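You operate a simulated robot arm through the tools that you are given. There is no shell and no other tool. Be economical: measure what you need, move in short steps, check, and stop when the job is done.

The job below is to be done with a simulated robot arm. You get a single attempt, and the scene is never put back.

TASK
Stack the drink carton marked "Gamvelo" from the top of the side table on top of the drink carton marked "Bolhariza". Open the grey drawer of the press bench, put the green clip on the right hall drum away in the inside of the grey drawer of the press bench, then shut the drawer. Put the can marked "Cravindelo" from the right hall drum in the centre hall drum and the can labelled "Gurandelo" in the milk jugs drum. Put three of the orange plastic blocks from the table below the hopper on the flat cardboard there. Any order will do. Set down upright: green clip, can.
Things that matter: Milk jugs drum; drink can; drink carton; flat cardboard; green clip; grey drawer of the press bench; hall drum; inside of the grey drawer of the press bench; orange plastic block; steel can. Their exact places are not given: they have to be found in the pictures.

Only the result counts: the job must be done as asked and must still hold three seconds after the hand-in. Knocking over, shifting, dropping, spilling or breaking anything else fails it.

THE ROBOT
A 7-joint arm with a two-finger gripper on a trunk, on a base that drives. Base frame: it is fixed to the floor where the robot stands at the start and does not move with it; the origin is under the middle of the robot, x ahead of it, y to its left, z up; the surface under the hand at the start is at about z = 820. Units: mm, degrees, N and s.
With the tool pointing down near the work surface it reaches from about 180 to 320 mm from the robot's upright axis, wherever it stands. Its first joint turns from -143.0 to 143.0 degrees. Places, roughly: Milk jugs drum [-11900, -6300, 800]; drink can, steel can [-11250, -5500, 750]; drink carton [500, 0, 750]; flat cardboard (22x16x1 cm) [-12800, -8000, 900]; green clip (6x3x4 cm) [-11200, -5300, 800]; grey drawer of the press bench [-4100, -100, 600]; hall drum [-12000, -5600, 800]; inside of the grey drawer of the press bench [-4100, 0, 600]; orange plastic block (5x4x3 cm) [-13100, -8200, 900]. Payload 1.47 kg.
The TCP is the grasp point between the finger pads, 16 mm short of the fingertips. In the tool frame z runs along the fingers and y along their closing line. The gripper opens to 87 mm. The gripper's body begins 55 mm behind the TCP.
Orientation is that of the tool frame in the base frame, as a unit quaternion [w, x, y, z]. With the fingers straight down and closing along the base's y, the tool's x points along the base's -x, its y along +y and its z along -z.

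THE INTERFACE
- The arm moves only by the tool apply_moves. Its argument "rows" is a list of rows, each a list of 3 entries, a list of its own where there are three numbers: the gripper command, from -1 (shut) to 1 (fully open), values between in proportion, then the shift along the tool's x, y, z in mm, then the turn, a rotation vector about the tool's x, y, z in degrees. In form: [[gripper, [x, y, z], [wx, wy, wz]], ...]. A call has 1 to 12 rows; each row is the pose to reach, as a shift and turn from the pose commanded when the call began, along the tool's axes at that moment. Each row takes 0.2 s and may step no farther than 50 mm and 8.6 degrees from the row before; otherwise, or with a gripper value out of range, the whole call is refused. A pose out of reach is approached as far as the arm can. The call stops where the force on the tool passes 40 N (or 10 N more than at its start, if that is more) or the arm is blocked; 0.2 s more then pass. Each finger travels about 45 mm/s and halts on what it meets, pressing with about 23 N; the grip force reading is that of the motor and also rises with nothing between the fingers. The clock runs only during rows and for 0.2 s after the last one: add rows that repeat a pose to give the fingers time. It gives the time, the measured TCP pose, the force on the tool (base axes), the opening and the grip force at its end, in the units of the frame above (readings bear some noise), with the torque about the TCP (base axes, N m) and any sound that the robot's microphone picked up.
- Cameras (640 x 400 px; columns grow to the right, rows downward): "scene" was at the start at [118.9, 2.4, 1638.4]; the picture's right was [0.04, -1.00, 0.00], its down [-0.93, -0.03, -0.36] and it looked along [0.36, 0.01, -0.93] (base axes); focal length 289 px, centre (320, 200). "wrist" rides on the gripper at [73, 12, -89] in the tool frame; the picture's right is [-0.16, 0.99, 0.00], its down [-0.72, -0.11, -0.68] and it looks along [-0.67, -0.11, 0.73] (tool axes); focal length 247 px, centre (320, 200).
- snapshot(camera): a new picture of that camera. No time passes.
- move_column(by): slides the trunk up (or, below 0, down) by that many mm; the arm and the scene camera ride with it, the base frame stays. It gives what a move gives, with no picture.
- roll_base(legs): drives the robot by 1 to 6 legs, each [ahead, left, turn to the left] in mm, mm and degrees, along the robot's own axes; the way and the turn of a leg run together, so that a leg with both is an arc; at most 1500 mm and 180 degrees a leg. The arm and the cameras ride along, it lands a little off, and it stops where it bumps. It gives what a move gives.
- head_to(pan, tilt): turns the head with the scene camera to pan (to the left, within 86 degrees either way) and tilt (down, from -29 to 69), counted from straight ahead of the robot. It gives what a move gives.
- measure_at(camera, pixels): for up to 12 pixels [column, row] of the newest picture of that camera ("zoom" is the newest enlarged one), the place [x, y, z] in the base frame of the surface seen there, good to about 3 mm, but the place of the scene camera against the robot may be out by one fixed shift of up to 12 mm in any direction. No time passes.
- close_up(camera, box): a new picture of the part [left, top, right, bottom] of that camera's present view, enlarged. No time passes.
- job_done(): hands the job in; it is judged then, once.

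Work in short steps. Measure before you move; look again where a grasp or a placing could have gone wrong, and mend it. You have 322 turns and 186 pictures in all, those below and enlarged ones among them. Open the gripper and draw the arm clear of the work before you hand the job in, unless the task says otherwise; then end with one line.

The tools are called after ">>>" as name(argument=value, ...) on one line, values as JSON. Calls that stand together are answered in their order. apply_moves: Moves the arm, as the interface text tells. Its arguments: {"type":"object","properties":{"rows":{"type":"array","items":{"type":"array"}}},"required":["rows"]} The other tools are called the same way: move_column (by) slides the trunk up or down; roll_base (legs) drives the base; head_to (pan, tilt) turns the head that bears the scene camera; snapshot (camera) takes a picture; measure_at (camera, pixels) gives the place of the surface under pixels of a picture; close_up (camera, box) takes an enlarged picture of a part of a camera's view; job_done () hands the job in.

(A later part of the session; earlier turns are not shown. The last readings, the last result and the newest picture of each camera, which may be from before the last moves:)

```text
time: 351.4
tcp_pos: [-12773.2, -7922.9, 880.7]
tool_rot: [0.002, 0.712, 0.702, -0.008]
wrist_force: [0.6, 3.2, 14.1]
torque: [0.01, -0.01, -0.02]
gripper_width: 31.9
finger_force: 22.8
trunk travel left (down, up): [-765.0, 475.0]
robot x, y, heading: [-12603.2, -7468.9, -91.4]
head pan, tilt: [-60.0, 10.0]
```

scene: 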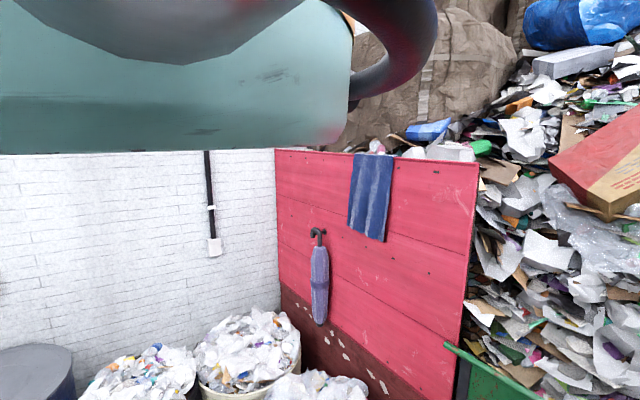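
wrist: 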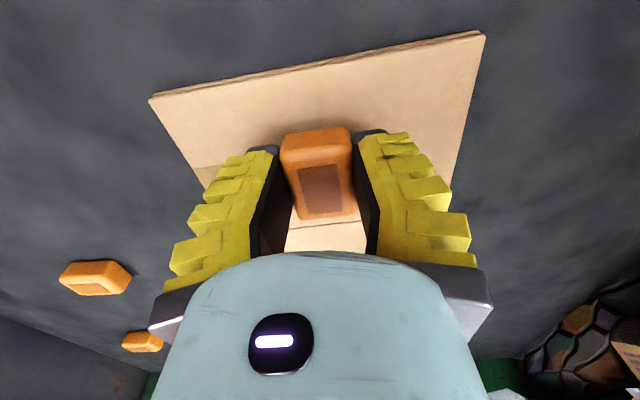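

Contact (14 N). I release and raise 150.

>>> apply_moves(rows=[[-0.2, [0, 0, 0], [0, 0, 0]], [0.1, [0, 0, 0], [0, 0, 0]], [0.4, [0, 0, 0], [0, 0, 0]], [0.4, [0, 0, 0], [0, 0, 0]]])

>>> move_column(by=160)

>>> snapshot(camera="wrist")

```text
time: 352.4
tcp_pos: [-12771.9, -7923.0, 881.3]
tool_rot: [0.003, 0.712, 0.703, -0.007]
wrist_force: [-0.9, -0.7, -0.8]
torque: [-0.01, 0.0, -0.04]
gripper_width: 65.3
finger_force: 3.3
trunk travel left (down, up): [-765.0, 475.0]
robot x, y, heading: [-12605.9, -7470.9, -91.6]
head pan, tilt: [-60.0, 10.0]
```

```text
time: 354.2
tcp_pos: [-12772.8, -7924.1, 1038.4]
tool_rot: [0.002, 0.711, 0.703, -0.006]
wrist_force: [-1.1, -0.1, -0.7]
torque: [0.01, 0.05, -0.01]
gripper_width: 65.6
finger_force: 3.1
trunk travel left (down, up): [-925.0, 315.0]
robot x, y, heading: [-12604.2, -7474.8, -91.5]
head pan, tilt: [-60.0, 10.0]
```

```text
69 pictures are left
```

wrist: 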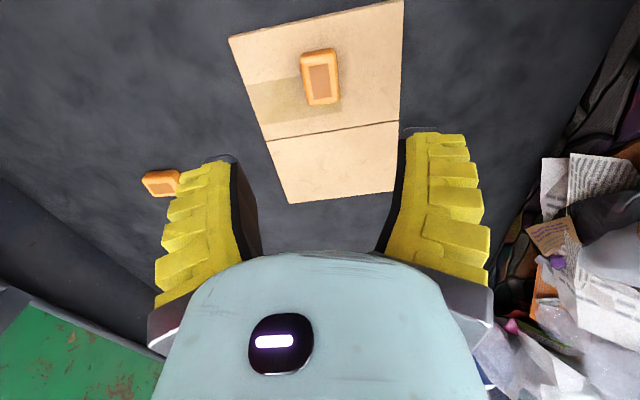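

Block 1 lies on the cardboard. For block 2 I drive ahead 266 / right 36, then swing the arm to the right by (−200,+160).

>>> roll_base(legs=[[266, -36, 0]])

>>> apply_moves(rows=[[1, [20, -40, 0], [0, 0, 0]], [1, [45, -80, 0], [0, 0, 0]], [1, [75, -115, 0], [0, 0, 0]], [1, [105, -150, 0], [0, 0, 0]], [1, [135, -180, 0], [0, 0, 0]], [1, [158, -200, 0], [0, 0, 0]], [1, [158, -200, 0], [0, 0, 0]]])

>>> snapshot(camera="wrist")

```text
time: 356.1
tcp_pos: [-12816.5, -8185.0, 1039.3]
tool_rot: [0.003, 0.713, 0.701, -0.006]
wrist_force: [0.0, 0.8, 0.0]
torque: [0.01, 0.02, 0.02]
gripper_width: 65.5
finger_force: 3.2
trunk travel left (down, up): [-925.0, 315.0]
robot x, y, heading: [-12646.4, -7728.6, -91.7]
head pan, tilt: [-60.0, 10.0]
```

```text
time: 357.7
tcp_pos: [-13014.6, -8023.5, 1039.1]
tool_rot: [0.002, 0.713, 0.701, -0.007]
wrist_force: [0.0, -0.2, 0.2]
torque: [-0.02, 0.01, -0.01]
gripper_width: 86.8
finger_force: 0.1
trunk travel left (down, up): [-925.0, 315.0]
robot x, y, heading: [-12646.5, -7731.2, -91.9]
head pan, tilt: [-60.0, 10.0]
```

```text
68 pictures are left
```

wrist: 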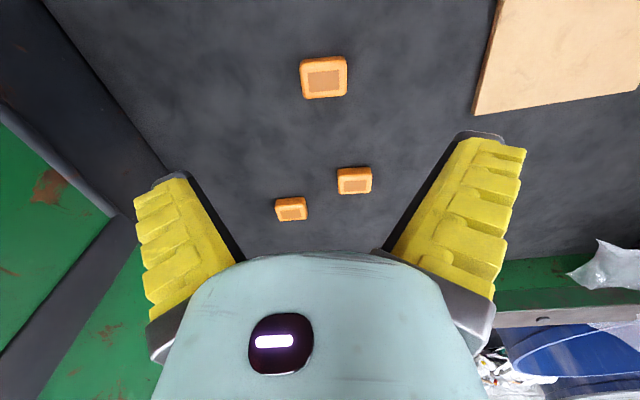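

Block 2 is at (323,77), blocks 3 and 4 at (354,180),(290,208). I measure.

>>> measure_at(camera="wrist", pixels=[[323, 77], [303, 62], [344, 59], [345, 92], [305, 96], [354, 180], [340, 172], [369, 170], [290, 208], [370, 190]])

```text
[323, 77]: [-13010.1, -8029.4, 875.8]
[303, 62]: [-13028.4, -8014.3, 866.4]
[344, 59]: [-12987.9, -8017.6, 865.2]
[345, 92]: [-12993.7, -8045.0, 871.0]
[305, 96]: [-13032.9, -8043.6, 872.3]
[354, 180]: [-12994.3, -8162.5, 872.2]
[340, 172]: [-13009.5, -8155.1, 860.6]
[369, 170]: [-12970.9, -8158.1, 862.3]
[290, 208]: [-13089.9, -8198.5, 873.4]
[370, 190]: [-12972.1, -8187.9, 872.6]
```

Block 2 centre (−13010,−8030). I align (+3° yaw), lower to TCP 871 and grip.

>>> apply_moves(rows=[[1, [-6.4, 4, 0], [0, 0, 3]], [1, [-6.4, 4, 0], [0, 0, 3]]])

>>> move_column(by=-140)

>>> snapshot(camera="wrist")

```text
time: 358.3
tcp_pos: [-13010.6, -8029.9, 1039.6]
tool_rot: [0.002, 0.731, 0.683, -0.007]
wrist_force: [0.5, 0.3, -0.4]
torque: [-0.02, 0.03, 0.02]
gripper_width: 87.2
finger_force: 0.1
trunk travel left (down, up): [-925.0, 315.0]
robot x, y, heading: [-12646.5, -7731.4, -91.8]
head pan, tilt: [-60.0, 10.0]
```

```text
time: 359.9
tcp_pos: [-13011.4, -8030.4, 899.8]
tool_rot: [0.003, 0.731, 0.683, -0.007]
wrist_force: [-0.6, 0.5, 0.5]
torque: [0.01, -0.04, 0.02]
gripper_width: 87.1
finger_force: 0.2
trunk travel left (down, up): [-785.0, 455.0]
robot x, y, heading: [-12646.2, -7734.3, -91.5]
head pan, tilt: [-60.0, 10.0]
```

```text
67 pictures are left
```

wrist: 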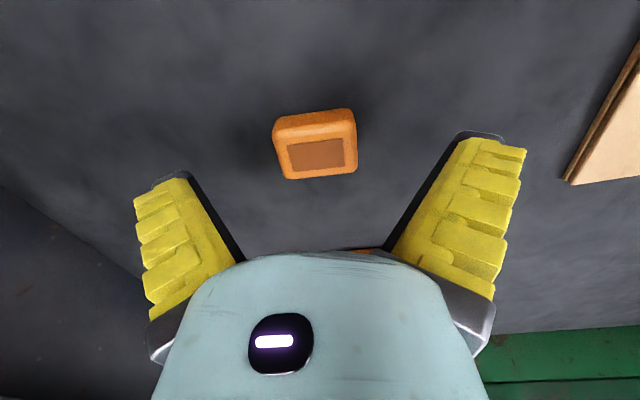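

Centred. Lower 28, grip, lift 60.

>>> move_column(by=-28)

>>> apply_moves(rows=[[0.5, [0, 0, 0], [0, 0, 0]], [0.0, [0, 0, 0], [0, 0, 0]], [-0.5, [0, 0, 0], [0, 0, 0]], [-1, [0, 0, 0], [0, 0, 0]], [-1, [0, 0, 0], [0, 0, 0]], [-1, [0, 0, 0], [0, 0, 0]]])

>>> move_column(by=168)

>>> snapshot(camera="wrist")

```text
time: 360.7
tcp_pos: [-13011.3, -8029.9, 871.3]
tool_rot: [0.003, 0.731, 0.682, -0.007]
wrist_force: [0.3, -0.4, 0.0]
torque: [-0.03, -0.03, -0.02]
gripper_width: 86.9
finger_force: 0.1
trunk travel left (down, up): [-757.0, 483.0]
robot x, y, heading: [-12650.0, -7729.6, -91.6]
head pan, tilt: [-60.0, 10.0]
```

```text
time: 362.1
tcp_pos: [-13009.7, -8030.8, 871.0]
tool_rot: [0.003, 0.73, 0.683, -0.006]
wrist_force: [2.8, 1.4, 7.9]
torque: [0.03, -0.04, 0.0]
gripper_width: 42.6
finger_force: 22.9
trunk travel left (down, up): [-757.0, 483.0]
robot x, y, heading: [-12650.4, -7732.9, -91.8]
head pan, tilt: [-60.0, 10.0]
```

```text
time: 364.0
tcp_pos: [-13010.4, -8031.2, 1038.0]
tool_rot: [0.003, 0.73, 0.683, -0.007]
wrist_force: [-0.4, -0.1, -0.7]
torque: [0.0, 0.02, 0.01]
gripper_width: 41.6
finger_force: 22.4
trunk travel left (down, up): [-925.0, 315.0]
robot x, y, heading: [-12644.0, -7731.8, -91.9]
head pan, tilt: [-60.0, 10.0]
```

```text
66 pictures are left
```

wrist: 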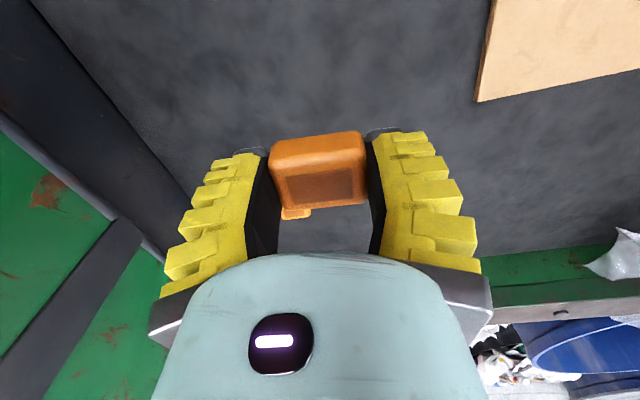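

Held. I swing the arm back (+200,−160) and drive back 194 / left 40 to (−12772,−7998).

>>> apply_moves(rows=[[-1, [-20, 25, 0], [0, 0, 0]], [-1, [-45, 60, 0], [0, 0, 0]], [-1, [-75, 95, 0], [0, 0, 0]], [-1, [-105, 130, 0], [0, 0, 0]], [-1, [-135, 165, 0], [0, 0, 0]], [-1, [-165, 196, 0], [0, 0, 0]], [-1, [-165, 196, 0], [0, 0, 0]]])

>>> roll_base(legs=[[-194, 38, 0]])

>>> snapshot(camera="wrist")

```text
time: 365.6
tcp_pos: [-12824.3, -8208.6, 1040.4]
tool_rot: [0.003, 0.731, 0.682, -0.006]
wrist_force: [0.4, 0.3, 0.2]
torque: [-0.01, 0.02, 0.02]
gripper_width: 41.1
finger_force: 22.7
trunk travel left (down, up): [-925.0, 315.0]
robot x, y, heading: [-12645.9, -7731.8, -91.7]
head pan, tilt: [-60.0, 10.0]
```

```text
time: 367.2
tcp_pos: [-12779.4, -8010.4, 1039.4]
tool_rot: [0.003, 0.729, 0.684, -0.008]
wrist_force: [-0.2, -0.3, -0.3]
torque: [0.0, 0.0, 0.01]
gripper_width: 41.5
finger_force: 22.8
trunk travel left (down, up): [-925.0, 315.0]
robot x, y, heading: [-12602.8, -7530.8, -91.6]
head pan, tilt: [-60.0, 10.0]
```

```text
65 pictures are left
```

wrist: 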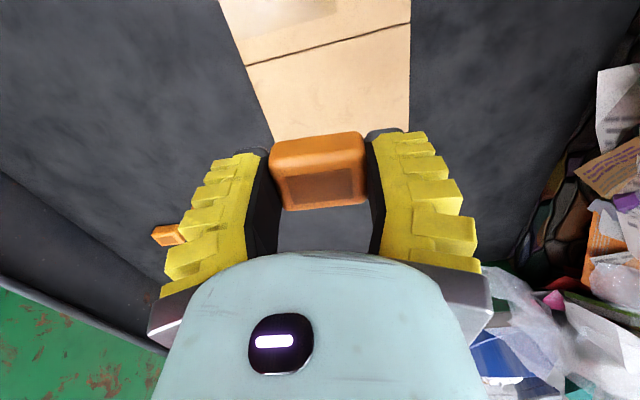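

I correct by (+6,+11) and lower 146, then step to contact.

>>> apply_moves(rows=[[-1, [11.4, 5.3, 0], [0, 0, 0]], [-1, [11.4, 5.3, 0], [0, 0, 0]]])

>>> move_column(by=-150)

>>> apply_moves(rows=[[-1, [0, 0, 3], [0, 0, 0]], [-1, [0, 0, 5], [0, 0, 0]], [-1, [0, 0, 7], [0, 0, 0]]])

```text
time: 367.8
tcp_pos: [-12773.3, -8000.9, 1039.3]
tool_rot: [0.003, 0.73, 0.683, -0.006]
wrist_force: [0.1, 0.0, -0.7]
torque: [0.0, -0.02, 0.01]
gripper_width: 41.4
finger_force: 22.8
trunk travel left (down, up): [-925.0, 315.0]
robot x, y, heading: [-12601.9, -7533.6, -91.6]
head pan, tilt: [-60.0, 10.0]
```

```text
time: 369.5
tcp_pos: [-12773.5, -8000.2, 890.5]
tool_rot: [0.002, 0.73, 0.683, -0.007]
wrist_force: [-0.8, -0.6, 0.1]
torque: [0.01, 0.0, 0.0]
gripper_width: 41.5
finger_force: 23.3
trunk travel left (down, up): [-775.0, 465.0]
robot x, y, heading: [-12600.8, -7534.6, -91.6]
head pan, tilt: [-60.0, 10.0]
```

```text
time: 370.3
tcp_pos: [-12773.3, -8000.0, 881.1]
tool_rot: [0.002, 0.729, 0.684, -0.006]
wrist_force: [-0.3, -0.6, -0.3]
torque: [0.0, -0.01, 0.01]
gripper_width: 41.5
finger_force: 22.6
trunk travel left (down, up): [-775.0, 465.0]
robot x, y, heading: [-12602.4, -7538.0, -91.3]
head pan, tilt: [-60.0, 10.0]
```

>>> apply_moves(rows=[[-1, [0, 0, 1.5], [0, 0, 0]], [-1, [0, 0, 3], [0, 0, 0]]])

```text
time: 370.9
tcp_pos: [-12774.0, -8000.7, 881.6]
tool_rot: [0.004, 0.729, 0.684, -0.007]
wrist_force: [1.6, 3.6, 12.5]
torque: [0.04, 0.04, 0.02]
gripper_width: 43.9
finger_force: 22.5
trunk travel left (down, up): [-775.0, 465.0]
robot x, y, heading: [-12600.9, -7535.7, -91.5]
head pan, tilt: [-60.0, 10.0]
```

Contact. I release and raise 160.

>>> apply_moves(rows=[[0.1, [0, 0, 0], [0, 0, 0]], [0.4, [0, 0, 0], [0, 0, 0]], [0.8, [0, 0, 0], [0, 0, 0]], [0.8, [0, 0, 0], [0, 0, 0]]])

>>> move_column(by=160)

>>> snapshot(camera="wrist")

```text
time: 371.9
tcp_pos: [-12774.2, -7999.7, 879.0]
tool_rot: [0.003, 0.73, 0.683, -0.007]
wrist_force: [-0.1, 0.4, -0.4]
torque: [0.0, 0.03, 0.0]
gripper_width: 80.2
finger_force: 1.2
trunk travel left (down, up): [-775.0, 465.0]
robot x, y, heading: [-12603.4, -7536.2, -91.4]
head pan, tilt: [-60.0, 10.0]
```

```text
time: 373.8
tcp_pos: [-12773.0, -7999.6, 1038.8]
tool_rot: [0.002, 0.73, 0.684, -0.007]
wrist_force: [-0.1, -0.3, -0.8]
torque: [-0.03, 0.02, -0.03]
gripper_width: 80.1
finger_force: 1.6
trunk travel left (down, up): [-935.0, 305.0]
robot x, y, heading: [-12603.9, -7532.6, -91.1]
head pan, tilt: [-60.0, 10.0]
```

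```text
64 pictures are left
```

wrist: 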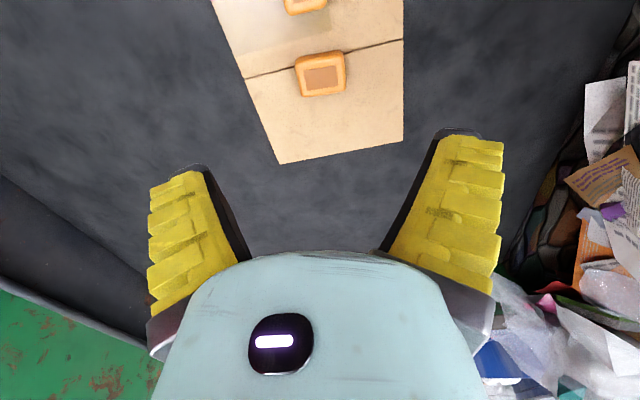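

Two blocks are on. For block 3 I drive ahead 336 / right 24 and swing the arm (−195,+168).

>>> roll_base(legs=[[336, -16, 0]])

>>> apply_moves(rows=[[1, [20, -40, 0], [0, 0, 0]], [1, [45, -80, 0], [0, 0, 0]], [1, [75, -115, 0], [0, 0, 0]], [1, [105, -150, 0], [0, 0, 0]], [1, [135, -180, 0], [0, 0, 0]], [1, [155, -206, 0], [0, 0, 0]], [1, [155, -206, 0], [0, 0, 0]]])

>>> snapshot(camera="wrist")

```text
time: 376.0
tcp_pos: [-12799.9, -8332.9, 1040.6]
tool_rot: [0.002, 0.73, 0.684, -0.007]
wrist_force: [-0.3, 0.1, -0.1]
torque: [-0.02, -0.03, 0.03]
gripper_width: 80.3
finger_force: 1.1
trunk travel left (down, up): [-935.0, 305.0]
robot x, y, heading: [-12626.8, -7868.4, -91.8]
head pan, tilt: [-60.0, 10.0]
```

```text
time: 377.6
tcp_pos: [-12994.4, -8163.7, 1040.4]
tool_rot: [0.003, 0.73, 0.683, -0.007]
wrist_force: [0.0, 0.5, -0.3]
torque: [-0.01, 0.01, 0.0]
gripper_width: 87.0
finger_force: 0.2
trunk travel left (down, up): [-935.0, 305.0]
robot x, y, heading: [-12626.5, -7868.0, -91.6]
head pan, tilt: [-60.0, 10.0]
```

```text
63 pictures are left
```

wrist: 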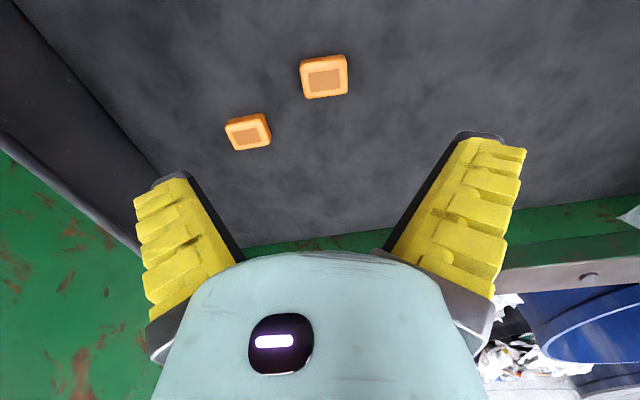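

>>> measure_at(camera="wrist", pixels=[[324, 77], [304, 66], [343, 60], [344, 88], [306, 95], [247, 132]])

```text
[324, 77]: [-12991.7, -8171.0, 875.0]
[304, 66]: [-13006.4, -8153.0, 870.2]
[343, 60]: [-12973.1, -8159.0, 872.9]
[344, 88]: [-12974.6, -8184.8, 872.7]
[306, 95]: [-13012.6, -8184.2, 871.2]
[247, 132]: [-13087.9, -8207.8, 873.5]
```

I align to (−12991,−8170), keep a 75 mm opening because of block 4 nearby, lower and check.

>>> apply_moves(rows=[[0.65, [-6.8, 3.4, 0], [0, 0, 0]], [0.65, [-6.8, 3.4, 0], [0, 0, 0]]])

>>> move_column(by=-142)

>>> snapshot(camera="wrist")

```text
time: 378.2
tcp_pos: [-12992.1, -8171.1, 1039.9]
tool_rot: [0.004, 0.73, 0.683, -0.006]
wrist_force: [0.1, -0.4, -0.7]
torque: [0.0, -0.03, 0.02]
gripper_width: 74.7
finger_force: 2.3
trunk travel left (down, up): [-935.0, 305.0]
robot x, y, heading: [-12629.0, -7868.3, -91.7]
head pan, tilt: [-60.0, 10.0]
```

```text
time: 379.8
tcp_pos: [-12991.9, -8171.0, 897.5]
tool_rot: [0.004, 0.73, 0.683, -0.007]
wrist_force: [0.2, 0.3, -0.7]
torque: [0.01, 0.01, 0.0]
gripper_width: 74.8
finger_force: 1.9
trunk travel left (down, up): [-793.0, 447.0]
robot x, y, heading: [-12628.6, -7867.4, -91.7]
head pan, tilt: [-60.0, 10.0]
```

```text
62 pictures are left
```

wrist: 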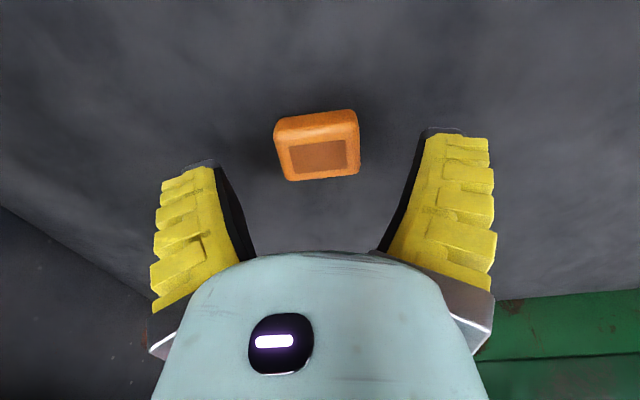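

Centred; lower 26, grip, lift.

>>> move_column(by=-26)

>>> apply_moves(rows=[[0.3, [0, 0, 0], [0, 0, 0]], [0.0, [0, 0, 0], [0, 0, 0]], [-0.5, [0, 0, 0], [0, 0, 0]], [-1, [0, 0, 0], [0, 0, 0]], [-1, [0, 0, 0], [0, 0, 0]], [-1, [0, 0, 0], [0, 0, 0]]])

>>> move_column(by=168)

>>> apply_moves(rows=[[-1, [-20, 25, 0], [0, 0, 0]], [-1, [-45, 60, 0], [0, 0, 0]], [-1, [-75, 95, 0], [0, 0, 0]], [-1, [-105, 130, 0], [0, 0, 0]], [-1, [-135, 165, 0], [0, 0, 0]], [-1, [-160, 196, 0], [0, 0, 0]], [-1, [-160, 196, 0], [0, 0, 0]]])

>>> snapshot(camera="wrist")

```text
time: 380.6
tcp_pos: [-12991.6, -8171.0, 870.3]
tool_rot: [0.003, 0.73, 0.684, -0.007]
wrist_force: [-0.5, 0.4, 0.1]
torque: [0.04, 0.02, 0.0]
gripper_width: 75.1
finger_force: 3.0
trunk travel left (down, up): [-767.0, 473.0]
robot x, y, heading: [-12629.4, -7871.8, -91.7]
head pan, tilt: [-60.0, 10.0]
```

```text
time: 382.0
tcp_pos: [-12991.9, -8170.4, 871.2]
tool_rot: [0.002, 0.73, 0.683, -0.007]
wrist_force: [2.1, 1.3, 6.1]
torque: [0.04, -0.06, -0.03]
gripper_width: 42.3
finger_force: 22.8
trunk travel left (down, up): [-767.0, 473.0]
robot x, y, heading: [-12625.3, -7865.7, -91.6]
head pan, tilt: [-60.0, 10.0]
```

```text
time: 383.9
tcp_pos: [-12992.4, -8171.4, 1037.9]
tool_rot: [0.003, 0.731, 0.683, -0.007]
wrist_force: [-0.9, 0.7, 0.2]
torque: [-0.01, 0.02, 0.0]
gripper_width: 41.4
finger_force: 23.0
trunk travel left (down, up): [-935.0, 305.0]
robot x, y, heading: [-12626.9, -7865.9, -92.0]
head pan, tilt: [-60.0, 10.0]
```

```text
time: 385.5
tcp_pos: [-12804.6, -8343.2, 1039.4]
tool_rot: [0.002, 0.73, 0.683, -0.006]
wrist_force: [-0.4, -0.2, -0.5]
torque: [0.01, -0.06, -0.01]
gripper_width: 41.5
finger_force: 22.6
trunk travel left (down, up): [-935.0, 305.0]
robot x, y, heading: [-12627.7, -7865.3, -91.6]
head pan, tilt: [-60.0, 10.0]
```

```text
61 pictures are left
```

wrist: 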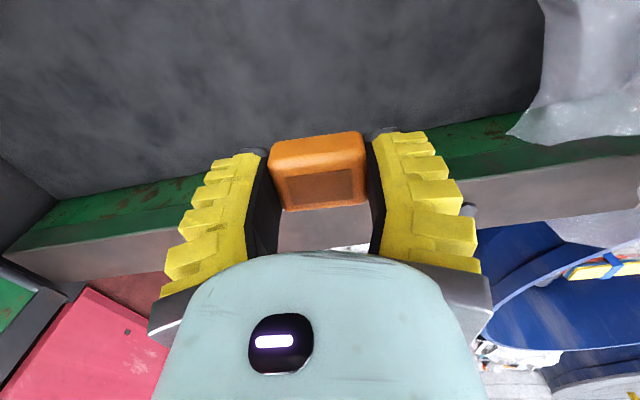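

Block 3 is held. I drive back 281 / left 23 to (−12774,−8062).

>>> roll_base(legs=[[-281, 23, 0]])

>>> snapshot(camera="wrist")

```text
time: 387.4
tcp_pos: [-12772.1, -8062.4, 1040.6]
tool_rot: [0.003, 0.729, 0.684, -0.007]
wrist_force: [0.3, 0.6, 0.1]
torque: [-0.04, 0.02, 0.01]
gripper_width: 41.4
finger_force: 23.0
trunk travel left (down, up): [-935.0, 305.0]
robot x, y, heading: [-12596.8, -7581.7, -91.8]
head pan, tilt: [-60.0, 10.0]
```

```text
60 pictures are left
```

wrist: 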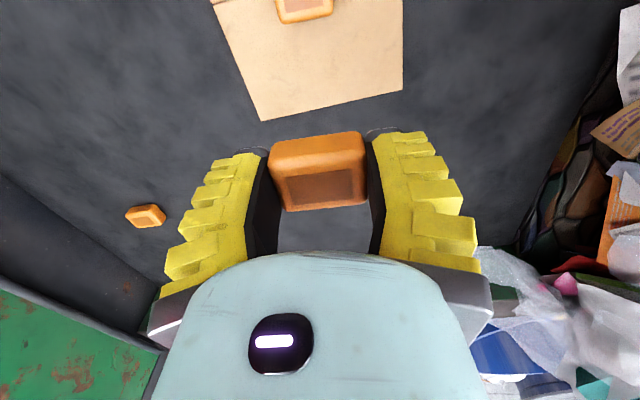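

On target. I lower 150 and step to contact.

>>> move_column(by=-150)

>>> apply_moves(rows=[[-1, [0, 0, 3], [0, 0, 0]], [-1, [0, 0, 6], [0, 0, 0]], [-1, [0, 0, 8.5], [0, 0, 0]], [-1, [0, 0, 10], [0, 0, 0]]])

```text
time: 389.2
tcp_pos: [-12772.1, -8062.7, 890.9]
tool_rot: [0.003, 0.73, 0.684, -0.007]
wrist_force: [0.8, -0.1, -0.8]
torque: [0.01, -0.02, -0.05]
gripper_width: 41.3
finger_force: 23.1
trunk travel left (down, up): [-785.0, 455.0]
robot x, y, heading: [-12596.2, -7583.5, -91.6]
head pan, tilt: [-60.0, 10.0]
```

```text
time: 390.2
tcp_pos: [-12772.4, -8062.6, 880.6]
tool_rot: [0.003, 0.729, 0.685, -0.007]
wrist_force: [1.3, 4.5, 13.1]
torque: [0.05, -0.05, 0.01]
gripper_width: 43.5
finger_force: 22.9
trunk travel left (down, up): [-785.0, 455.0]
robot x, y, heading: [-12594.5, -7583.2, -91.8]
head pan, tilt: [-60.0, 10.0]
```

Contact. I release, raise and check the three blocks.

>>> apply_moves(rows=[[0.1, [0, 0, 0], [0, 0, 0]], [0.4, [0, 0, 0], [0, 0, 0]], [0.8, [0, 0, 0], [0, 0, 0]], [0.8, [0, 0, 0], [0, 0, 0]]])

>>> move_column(by=400)

>>> roll_base(legs=[[-200, 0, 0]])

>>> snapshot(camera="wrist")

```text
time: 391.2
tcp_pos: [-12773.4, -8062.2, 880.3]
tool_rot: [0.004, 0.73, 0.684, -0.007]
wrist_force: [0.3, 0.0, -0.6]
torque: [-0.01, 0.03, 0.01]
gripper_width: 80.2
finger_force: 1.7
trunk travel left (down, up): [-785.0, 455.0]
robot x, y, heading: [-12599.7, -7587.5, -91.4]
head pan, tilt: [-60.0, 10.0]
```

```text
time: 395.0
tcp_pos: [-12773.2, -8061.9, 1280.0]
tool_rot: [0.003, 0.729, 0.684, -0.006]
wrist_force: [0.9, -0.6, 0.4]
torque: [-0.01, 0.03, 0.01]
gripper_width: 80.2
finger_force: 1.5
trunk travel left (down, up): [-1185.0, 55.0]
robot x, y, heading: [-12598.9, -7585.1, -91.4]
head pan, tilt: [-60.0, 10.0]
```

```text
time: 396.6
tcp_pos: [-12766.2, -7865.6, 1280.8]
tool_rot: [0.003, 0.728, 0.685, -0.006]
wrist_force: [-0.2, 0.0, 0.1]
torque: [0.02, -0.01, 0.0]
gripper_width: 80.3
finger_force: 1.1
trunk travel left (down, up): [-1185.0, 55.0]
robot x, y, heading: [-12592.8, -7387.5, -91.4]
head pan, tilt: [-60.0, 10.0]
```

```text
59 pictures are left
```

wrist: 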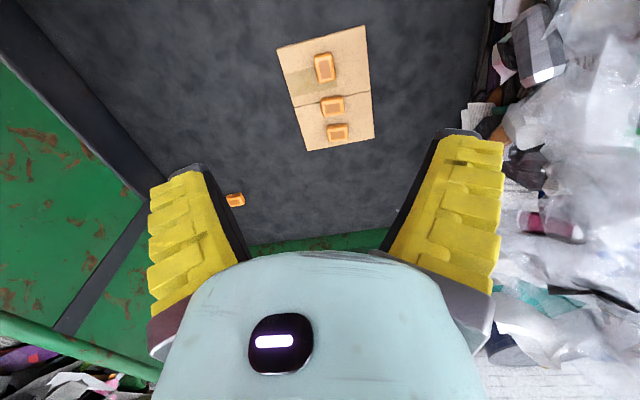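

Three blocks lie on the cardboard. Now the clip: I back out to the aisle, move east, turn to face +y and come up south of the right hall drum.

>>> roll_base(legs=[[-500, 0, 0], [0, 1480, 0], [0, 0, -90], [0, 0, -90], [700, 0, 0]])

>>> snapshot(camera="wrist")

```text
time: 417.7
tcp_pos: [-10805.0, -5796.4, 1279.8]
tool_rot: [0.007, -0.659, 0.752, 0.003]
wrist_force: [0.2, -0.1, 1.2]
torque: [-0.04, -0.01, -0.01]
gripper_width: 80.2
finger_force: 1.1
trunk travel left (down, up): [-1185.0, 55.0]
robot x, y, heading: [-11007.1, -6257.9, 84.8]
head pan, tilt: [-60.0, 10.0]
```

```text
58 pictures are left
```

wrist: 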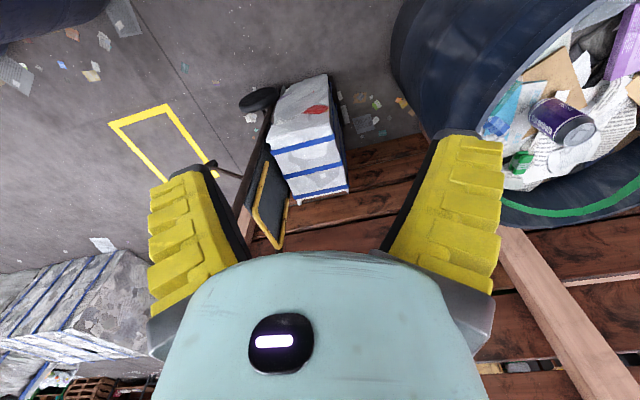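

I straighten the heading, bring the TCP back in front (220 left) and drive towards the drum.

>>> roll_base(legs=[[0, 0, 5.2]])

>>> apply_moves(rows=[[1, [0, 45, 0], [0, 0, 0]], [1, [0, 90, 0], [0, 0, 0]], [1, [0, 135, 0], [0, 0, 0]], [1, [0, 180, 0], [0, 0, 0]], [1, [0, 220, 0], [0, 0, 0]], [1, [0, 220, 0], [0, 0, 0]]])

>>> apply_moves(rows=[[1, [0, 0, 0], [0, 0, -8.5]], [1, [0, 0, 0], [0, 0, -17]], [1, [0, 0, 0], [0, 0, -25.5]], [1, [0, 0, 0], [0, 0, -34]], [1, [0, 0, 0], [0, 0, -42.5]], [1, [0, 0, 0], [0, 0, -51]], [1, [0, 0, 0], [0, 0, -59.5]], [1, [0, 0, 0], [0, 0, -68]], [1, [0, 0, 0], [0, 0, -76.5]], [1, [0, 0, 0], [0, 0, -85]], [1, [0, 0, 0], [0, 0, -90]]])

```text
time: 418.6
tcp_pos: [-10847.4, -5779.3, 1280.4]
tool_rot: [0.007, -0.692, 0.722, 0.003]
wrist_force: [0.5, 1.1, 0.0]
torque: [-0.02, 0.01, 0.02]
gripper_width: 80.1
finger_force: 1.8
trunk travel left (down, up): [-1185.0, 55.0]
robot x, y, heading: [-11009.9, -6258.5, 89.8]
head pan, tilt: [-60.0, 10.0]
```

```text
time: 420.0
tcp_pos: [-11067.2, -5770.1, 1279.1]
tool_rot: [0.006, -0.692, 0.722, 0.003]
wrist_force: [0.6, -0.4, 0.1]
torque: [0.01, 0.03, 0.03]
gripper_width: 87.2
finger_force: 0.1
trunk travel left (down, up): [-1185.0, 55.0]
robot x, y, heading: [-11009.3, -6260.8, 89.7]
head pan, tilt: [-60.0, 10.0]
```

```text
time: 422.4
tcp_pos: [-11067.4, -5770.7, 1278.9]
tool_rot: [-0.006, 1.0, -0.02, 0.004]
wrist_force: [0.4, -0.4, 0.0]
torque: [0.02, -0.02, 0.01]
gripper_width: 86.7
finger_force: 0.1
trunk travel left (down, up): [-1185.0, 55.0]
robot x, y, heading: [-11013.4, -6260.8, 89.8]
head pan, tilt: [-60.0, 10.0]
```

The yaw works. I drive ahead 426 so that the hand is east of the clip, then look.

>>> roll_base(legs=[[424, 19, 0]])

>>> snapshot(camera="wrist")

```text
time: 425.0
tcp_pos: [-11085.6, -5348.3, 1278.1]
tool_rot: [-0.007, 1.0, -0.021, 0.003]
wrist_force: [1.2, 0.5, 0.4]
torque: [-0.02, 0.02, 0.0]
gripper_width: 87.1
finger_force: 0.1
trunk travel left (down, up): [-1185.0, 55.0]
robot x, y, heading: [-11028.0, -5842.5, 89.8]
head pan, tilt: [-60.0, 10.0]
```

```text
57 pictures are left
```

wrist: 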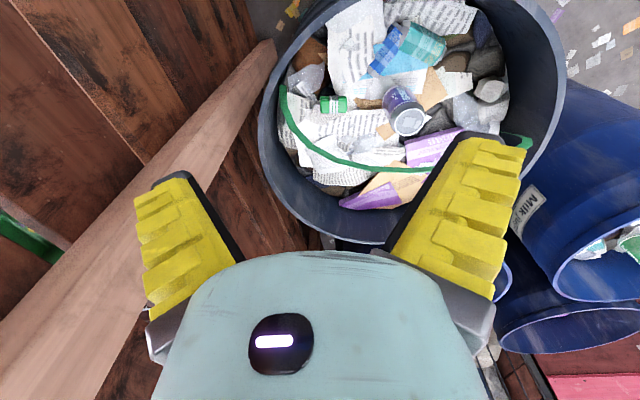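

The clip is at (333,104). I zoom and measure it, the arch and the terrain east of it.

>>> close_up(camera="wrist", box=[270, 60, 400, 150])

>>> measure_at(camera="wrist", pixels=[[333, 104], [321, 104], [345, 104], [333, 97], [333, 111], [310, 80], [340, 70], [350, 40], [290, 110], [310, 145], [325, 20], [265, 110]])

```text
4.44 times, centred on (335, 105) of wrist
```

zoom: 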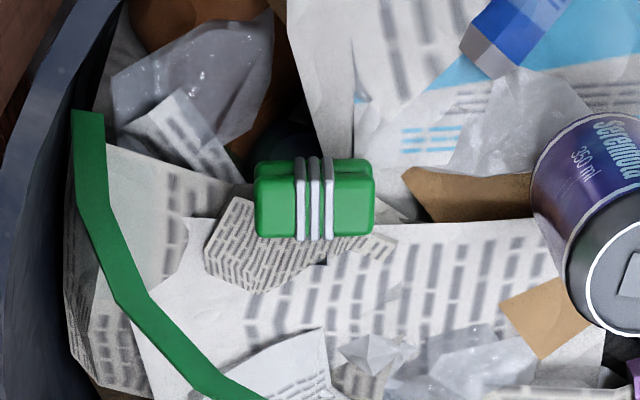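

```text
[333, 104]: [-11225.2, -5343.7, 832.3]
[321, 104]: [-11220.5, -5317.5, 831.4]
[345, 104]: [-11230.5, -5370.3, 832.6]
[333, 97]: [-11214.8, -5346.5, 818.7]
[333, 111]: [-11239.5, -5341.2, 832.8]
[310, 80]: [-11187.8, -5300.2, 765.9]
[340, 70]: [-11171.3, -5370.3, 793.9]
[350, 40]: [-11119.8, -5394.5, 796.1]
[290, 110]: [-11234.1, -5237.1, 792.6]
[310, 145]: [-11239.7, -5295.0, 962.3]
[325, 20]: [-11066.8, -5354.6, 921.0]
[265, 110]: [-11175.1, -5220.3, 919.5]
```

Clip centre (−11230,−5344), top z 832, axis ~10.7° off y; papers around at z≈795. I yaw +8.3°, then tilt 24° leaning east (away from the arch).

>>> apply_moves(rows=[[1, [0, 0, 0], [0, 0, 8.3]], [1, [0, 0, 0], [0, 0, 8.3]]])

>>> apply_moves(rows=[[1, [-28, 0, -3], [0, -8, 0]], [1, [-55, 0, -9], [0, -16, 0]], [1, [-81, 0, -17], [0, -24, 0]], [1, [-81, 0, -17], [0, -24, 0]]])

>>> snapshot(camera="wrist")

```text
time: 425.6
tcp_pos: [-11085.2, -5348.5, 1278.3]
tool_rot: [-0.007, 0.996, -0.093, 0.003]
wrist_force: [-0.4, -1.2, 0.2]
torque: [0.0, 0.02, -0.02]
gripper_width: 87.3
finger_force: 0.1
trunk travel left (down, up): [-1185.0, 55.0]
robot x, y, heading: [-11026.6, -5838.8, 90.0]
head pan, tilt: [-60.0, 10.0]
```

```text
time: 426.6
tcp_pos: [-11166.3, -5332.9, 1296.5]
tool_rot: [-0.025, 0.974, -0.089, -0.205]
wrist_force: [0.1, -0.2, 0.5]
torque: [0.03, 0.06, 0.0]
gripper_width: 86.8
finger_force: 0.0
trunk travel left (down, up): [-1185.0, 55.0]
robot x, y, heading: [-11028.5, -5837.1, 89.8]
head pan, tilt: [-60.0, 10.0]
```

```text
55 pictures are left
```

wrist: 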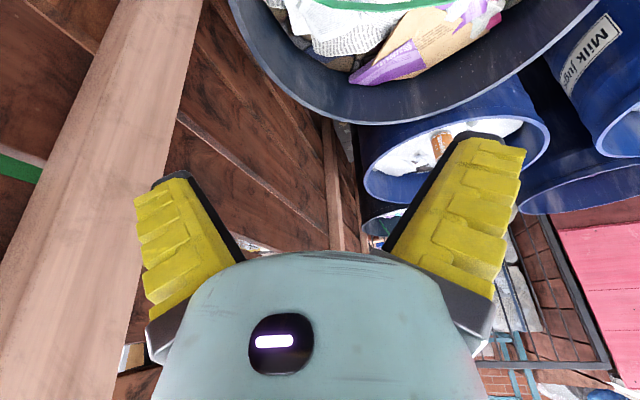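

The "Milk jugs" label is confirmed. I shift 24 mm along the tool's y and lower the trunk 200, then look.

>>> apply_moves(rows=[[1, [-0.6, 24.4, 0], [0, 0, 0]], [1, [-0.6, 24.4, 0], [0, 0, 0]]])

>>> move_column(by=-240)

>>> snapshot(camera="wrist")

```text
time: 427.2
tcp_pos: [-11170.6, -5357.7, 1295.0]
tool_rot: [-0.026, 0.974, -0.09, -0.204]
wrist_force: [0.7, -0.2, -0.5]
torque: [-0.04, 0.02, -0.01]
gripper_width: 86.8
finger_force: 0.2
trunk travel left (down, up): [-1185.0, 55.0]
robot x, y, heading: [-11030.1, -5839.9, 89.7]
head pan, tilt: [-60.0, 10.0]
```

```text
time: 429.7
tcp_pos: [-11169.1, -5358.0, 1055.5]
tool_rot: [-0.027, 0.974, -0.09, -0.205]
wrist_force: [0.1, 0.2, 0.0]
torque: [0.04, 0.03, 0.02]
gripper_width: 87.1
finger_force: 0.0
trunk travel left (down, up): [-945.0, 295.0]
robot x, y, heading: [-11028.2, -5839.3, 89.8]
head pan, tilt: [-60.0, 10.0]
```

```text
54 pictures are left
```

wrist: 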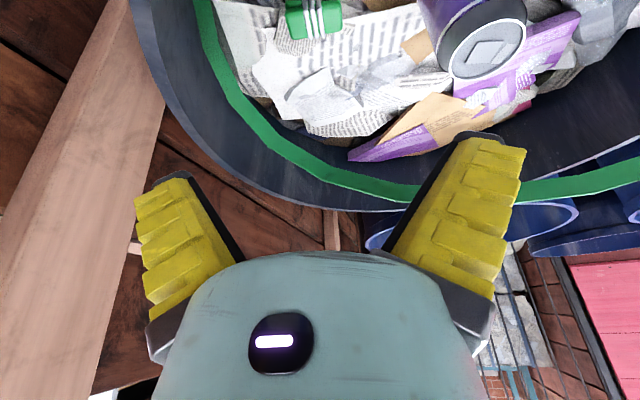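

I re-measure the clip, can and arch from here.

>>> measure_at(camera="wrist", pixels=[[313, 15], [290, 20], [338, 14], [313, 34], [440, 30], [485, 55], [205, 30], [240, 100], [300, 155], [400, 190]])

```text
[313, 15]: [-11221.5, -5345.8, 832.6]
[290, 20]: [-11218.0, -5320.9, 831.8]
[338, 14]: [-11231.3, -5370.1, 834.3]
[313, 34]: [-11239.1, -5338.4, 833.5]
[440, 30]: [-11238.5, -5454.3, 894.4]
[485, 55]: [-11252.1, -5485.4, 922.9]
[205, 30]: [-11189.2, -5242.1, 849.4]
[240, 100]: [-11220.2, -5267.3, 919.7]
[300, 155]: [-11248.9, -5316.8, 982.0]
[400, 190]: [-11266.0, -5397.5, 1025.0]
```

Consistent. I lower 97 to the pre-approach point, then advance along the tool axis by 90 and look.

>>> move_column(by=-97)

>>> apply_moves(rows=[[1, [0, 0, 30], [0, 0, 0]], [1, [0, 0, 60], [0, 0, 0]], [1, [0, 0, 90], [0, 0, 0]], [1, [0, 0, 90], [0, 0, 0]]])

>>> snapshot(camera="wrist")

```text
time: 431.0
tcp_pos: [-11169.4, -5358.5, 959.3]
tool_rot: [-0.026, 0.974, -0.089, -0.204]
wrist_force: [0.3, -0.2, 0.2]
torque: [-0.02, 0.01, -0.01]
gripper_width: 86.8
finger_force: 0.0
trunk travel left (down, up): [-848.0, 392.0]
robot x, y, heading: [-11030.9, -5834.6, 89.6]
head pan, tilt: [-60.0, 10.0]
```

```text
time: 432.0
tcp_pos: [-11207.5, -5349.8, 875.2]
tool_rot: [-0.026, 0.974, -0.089, -0.205]
wrist_force: [-0.1, -0.6, 0.1]
torque: [0.0, -0.02, -0.04]
gripper_width: 87.1
finger_force: 0.0
trunk travel left (down, up): [-848.0, 392.0]
robot x, y, heading: [-11031.8, -5837.5, 89.7]
head pan, tilt: [-60.0, 10.0]
```

```text
53 pictures are left
```

wrist: 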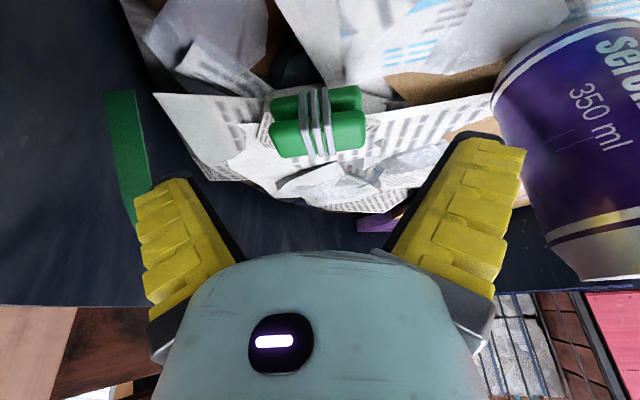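

The clip is centred between the fingers. I measure its top for the last 58 mm.

>>> measure_at(camera="wrist", pixels=[[318, 130], [278, 138], [360, 130], [318, 100], [275, 105], [358, 97], [400, 60], [450, 85], [300, 180]])

```text
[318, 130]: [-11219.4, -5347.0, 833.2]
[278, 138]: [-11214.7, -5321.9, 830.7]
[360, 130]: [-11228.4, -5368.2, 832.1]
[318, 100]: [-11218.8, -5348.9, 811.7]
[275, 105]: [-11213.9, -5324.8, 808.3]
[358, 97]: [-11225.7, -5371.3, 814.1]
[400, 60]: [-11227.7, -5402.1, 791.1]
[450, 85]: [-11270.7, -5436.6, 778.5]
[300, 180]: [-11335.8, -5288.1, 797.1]
```

I advance the remaining 57 mm.

>>> apply_moves(rows=[[1, [0, 0, 25], [0, 0, 0]], [1, [0, 0, 45], [0, 0, 0]], [1, [0, 0, 57], [0, 0, 0]], [1, [0, 0, 57], [0, 0, 0]]])

>>> snapshot(camera="wrist")

```text
time: 433.0
tcp_pos: [-11229.5, -5343.1, 822.8]
tool_rot: [-0.025, 0.975, -0.088, -0.204]
wrist_force: [0.3, -0.2, -0.2]
torque: [-0.01, -0.02, -0.02]
gripper_width: 86.9
finger_force: 0.1
trunk travel left (down, up): [-848.0, 392.0]
robot x, y, heading: [-11028.6, -5834.0, 89.7]
head pan, tilt: [-60.0, 10.0]
```

```text
52 pictures are left
```

wrist: 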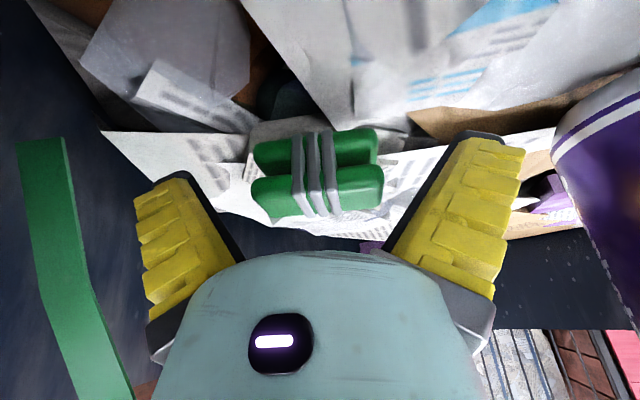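

The clip lies between the pads. I close.

>>> apply_moves(rows=[[0.6, [0, 0, 0], [0, 0, 0]], [0.3, [0, 0, 0], [0, 0, 0]], [-0.3, [0, 0, 0], [0, 0, 0]], [-1, [0, 0, 0], [0, 0, 0]], [-1, [0, 0, 0], [0, 0, 0]], [-1, [0, 0, 0], [0, 0, 0]]])

>>> snapshot(camera="wrist")

```text
time: 434.4
tcp_pos: [-11227.2, -5344.5, 823.2]
tool_rot: [-0.026, 0.974, -0.09, -0.204]
wrist_force: [0.9, 0.3, -0.4]
torque: [0.03, -0.05, 0.02]
gripper_width: 59.2
finger_force: 22.9
trunk travel left (down, up): [-848.0, 392.0]
robot x, y, heading: [-11032.1, -5838.8, 90.1]
head pan, tilt: [-60.0, 10.0]
```

```text
51 pictures are left
```

wrist: 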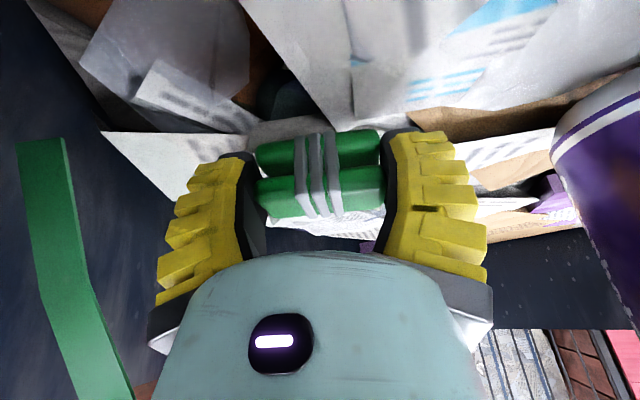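

Gripped at 59 mm. I retreat along the tool axis by 150, then raise.

>>> apply_moves(rows=[[-1, [0, 0, -15], [0, 0, 0]], [-1, [0, 0, -40], [0, 0, 0]], [-1, [0, 0, -75], [0, 0, 0]], [-1, [0, 0, -110], [0, 0, 0]], [-1, [0, 0, -148], [0, 0, 0]], [-1, [0, 0, -148], [0, 0, 0]]])

>>> move_column(by=350)

>>> snapshot(camera="wrist")

```text
time: 435.8
tcp_pos: [-11167.8, -5357.0, 959.0]
tool_rot: [-0.026, 0.974, -0.09, -0.205]
wrist_force: [0.3, 0.4, 0.1]
torque: [-0.01, -0.03, 0.01]
gripper_width: 59.2
finger_force: 22.9
trunk travel left (down, up): [-848.0, 392.0]
robot x, y, heading: [-11034.2, -5839.9, 89.8]
head pan, tilt: [-60.0, 10.0]
```

```text
time: 439.2
tcp_pos: [-11168.2, -5357.2, 1309.4]
tool_rot: [-0.027, 0.975, -0.089, -0.204]
wrist_force: [-0.9, -1.4, -0.1]
torque: [0.01, 0.01, 0.01]
gripper_width: 58.8
finger_force: 23.1
trunk travel left (down, up): [-1198.0, 42.0]
robot x, y, heading: [-11032.3, -5836.8, 89.7]
head pan, tilt: [-60.0, 10.0]
```

```text
50 pictures are left
```

wrist: 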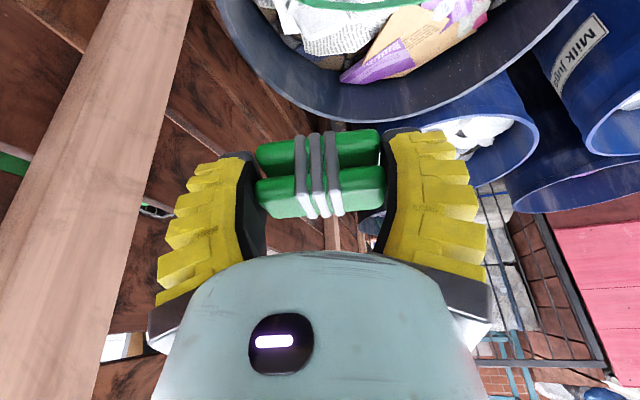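

The clip is held firmly. I drive back: back 150, right 2000, then along +y.

>>> roll_base(legs=[[-150, 0, 0], [0, -1000, 0], [0, -1000, 0], [1500, 0, 0], [1500, 0, 0], [280, 0, 0]])

>>> snapshot(camera="wrist")

```text
time: 466.0
tcp_pos: [-9176.8, -2189.3, 1309.8]
tool_rot: [-0.024, 0.975, -0.078, -0.206]
wrist_force: [-0.3, 0.3, -0.1]
torque: [0.01, 0.04, -0.02]
gripper_width: 58.7
finger_force: 23.1
trunk travel left (down, up): [-1198.0, 42.0]
robot x, y, heading: [-9026.9, -2665.1, 91.0]
head pan, tilt: [-60.0, 10.0]
```

```text
49 pictures are left
```

wrist: 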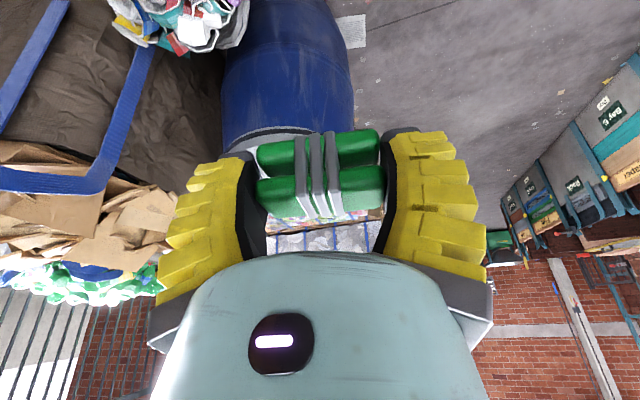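

Clear. I drive right (+x) 4850 along y≈−2650.

>>> roll_base(legs=[[0, -1500, 0], [0, -1500, 0], [0, -1500, 0], [0, -350, -1]])

>>> snapshot(camera="wrist")

```text
time: 489.2
tcp_pos: [-4328.3, -2157.6, 1308.6]
tool_rot: [-0.028, 0.973, -0.1, -0.204]
wrist_force: [0.8, 0.0, 0.4]
torque: [-0.03, 0.04, 0.01]
gripper_width: 58.8
finger_force: 23.3
trunk travel left (down, up): [-1198.0, 42.0]
robot x, y, heading: [-4195.6, -2639.4, 88.7]
head pan, tilt: [-60.0, 10.0]
```

```text
48 pictures are left
```

wrist: 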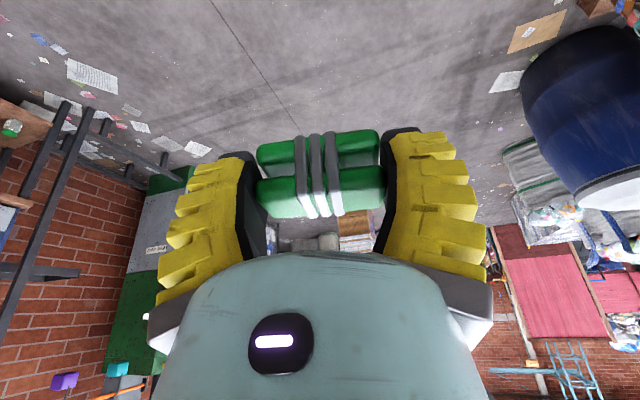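

I now turn the tool about the vertical by 78.5° (keeping the 24° lean) so it leans back towards the robot, with the clip's long side along x.

>>> apply_moves(rows=[[-1, [-0.7, -4, 0.4], [3.16, 0.11, 7.17]], [-1, [-1.5, -8, 0.8], [6.33, 0.22, 14.3]], [-1, [-2.2, -12, 1.1], [9.5, 0.33, 21.5]], [-1, [-3, -16, 1.5], [12.65, 0.44, 28.7]], [-1, [-3.7, -20, 1.9], [15.8, 0.55, 35.8]], [-1, [-4.4, -24, 2.3], [19, 0.66, 43]], [-1, [-5.1, -28, 2.7], [22.1, 0.77, 50.2]], [-1, [-5.9, -32, 3], [25.3, 0.88, 57.3]], [-1, [-6.6, -36, 3.4], [28.5, 0.99, 64.5]], [-1, [-7.3, -39, 3.8], [31.6, 1.1, 71.7]], [-1, [-7.3, -39, 3.8], [31.6, 1.1, 71.7]]])

>>> roll_base(legs=[[1400, 0, 0]])

>>> snapshot(camera="wrist")

```text
time: 491.6
tcp_pos: [-4327.3, -2117.3, 1308.4]
tool_rot: [-0.152, 0.692, -0.692, -0.141]
wrist_force: [0.1, -0.3, 0.1]
torque: [-0.02, 0.01, 0.0]
gripper_width: 58.8
finger_force: 23.0
trunk travel left (down, up): [-1198.0, 42.0]
robot x, y, heading: [-4197.9, -2640.1, 88.5]
head pan, tilt: [-60.0, 10.0]
```

```text
time: 498.3
tcp_pos: [-4287.5, -780.9, 1310.3]
tool_rot: [0.152, -0.689, 0.694, 0.141]
wrist_force: [-0.4, 0.7, 0.2]
torque: [0.01, 0.02, 0.03]
gripper_width: 58.6
finger_force: 22.7
trunk travel left (down, up): [-1198.0, 42.0]
robot x, y, heading: [-4160.3, -1302.3, 88.2]
head pan, tilt: [-60.0, 10.0]
```

```text
47 pictures are left
```

wrist: 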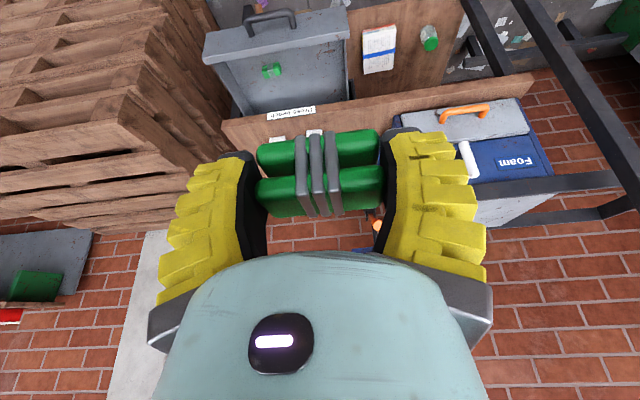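

The open drawer is visible. I zoom and measure its inside extents.

>>> close_up(camera="wrist", box=[190, 0, 370, 130])

```text
3.08 times, centred on (280, 65) of wrist
```

zoom: 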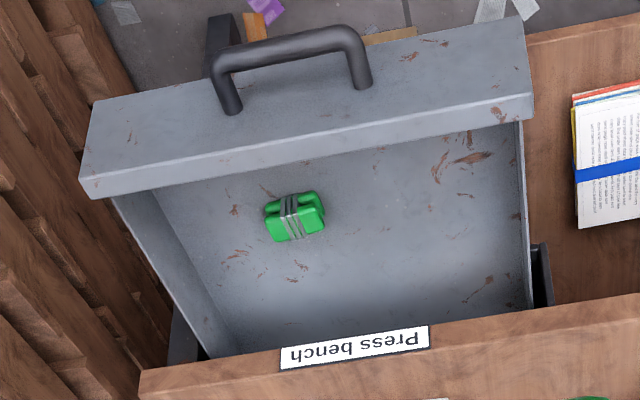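

>>> measure_at(camera="zoom", pixels=[[521, 150], [530, 280], [505, 160], [515, 290], [280, 230], [315, 220], [295, 205], [420, 200], [420, 280], [130, 188], [340, 150], [350, 345]])

```text
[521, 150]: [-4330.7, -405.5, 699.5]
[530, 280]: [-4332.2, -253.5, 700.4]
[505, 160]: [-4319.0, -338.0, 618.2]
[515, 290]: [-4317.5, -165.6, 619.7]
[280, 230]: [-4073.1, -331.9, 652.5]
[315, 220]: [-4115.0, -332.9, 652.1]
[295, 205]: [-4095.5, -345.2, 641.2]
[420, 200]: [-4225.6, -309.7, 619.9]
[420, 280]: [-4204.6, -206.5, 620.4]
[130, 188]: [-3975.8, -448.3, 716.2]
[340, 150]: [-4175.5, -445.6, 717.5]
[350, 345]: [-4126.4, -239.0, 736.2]
```

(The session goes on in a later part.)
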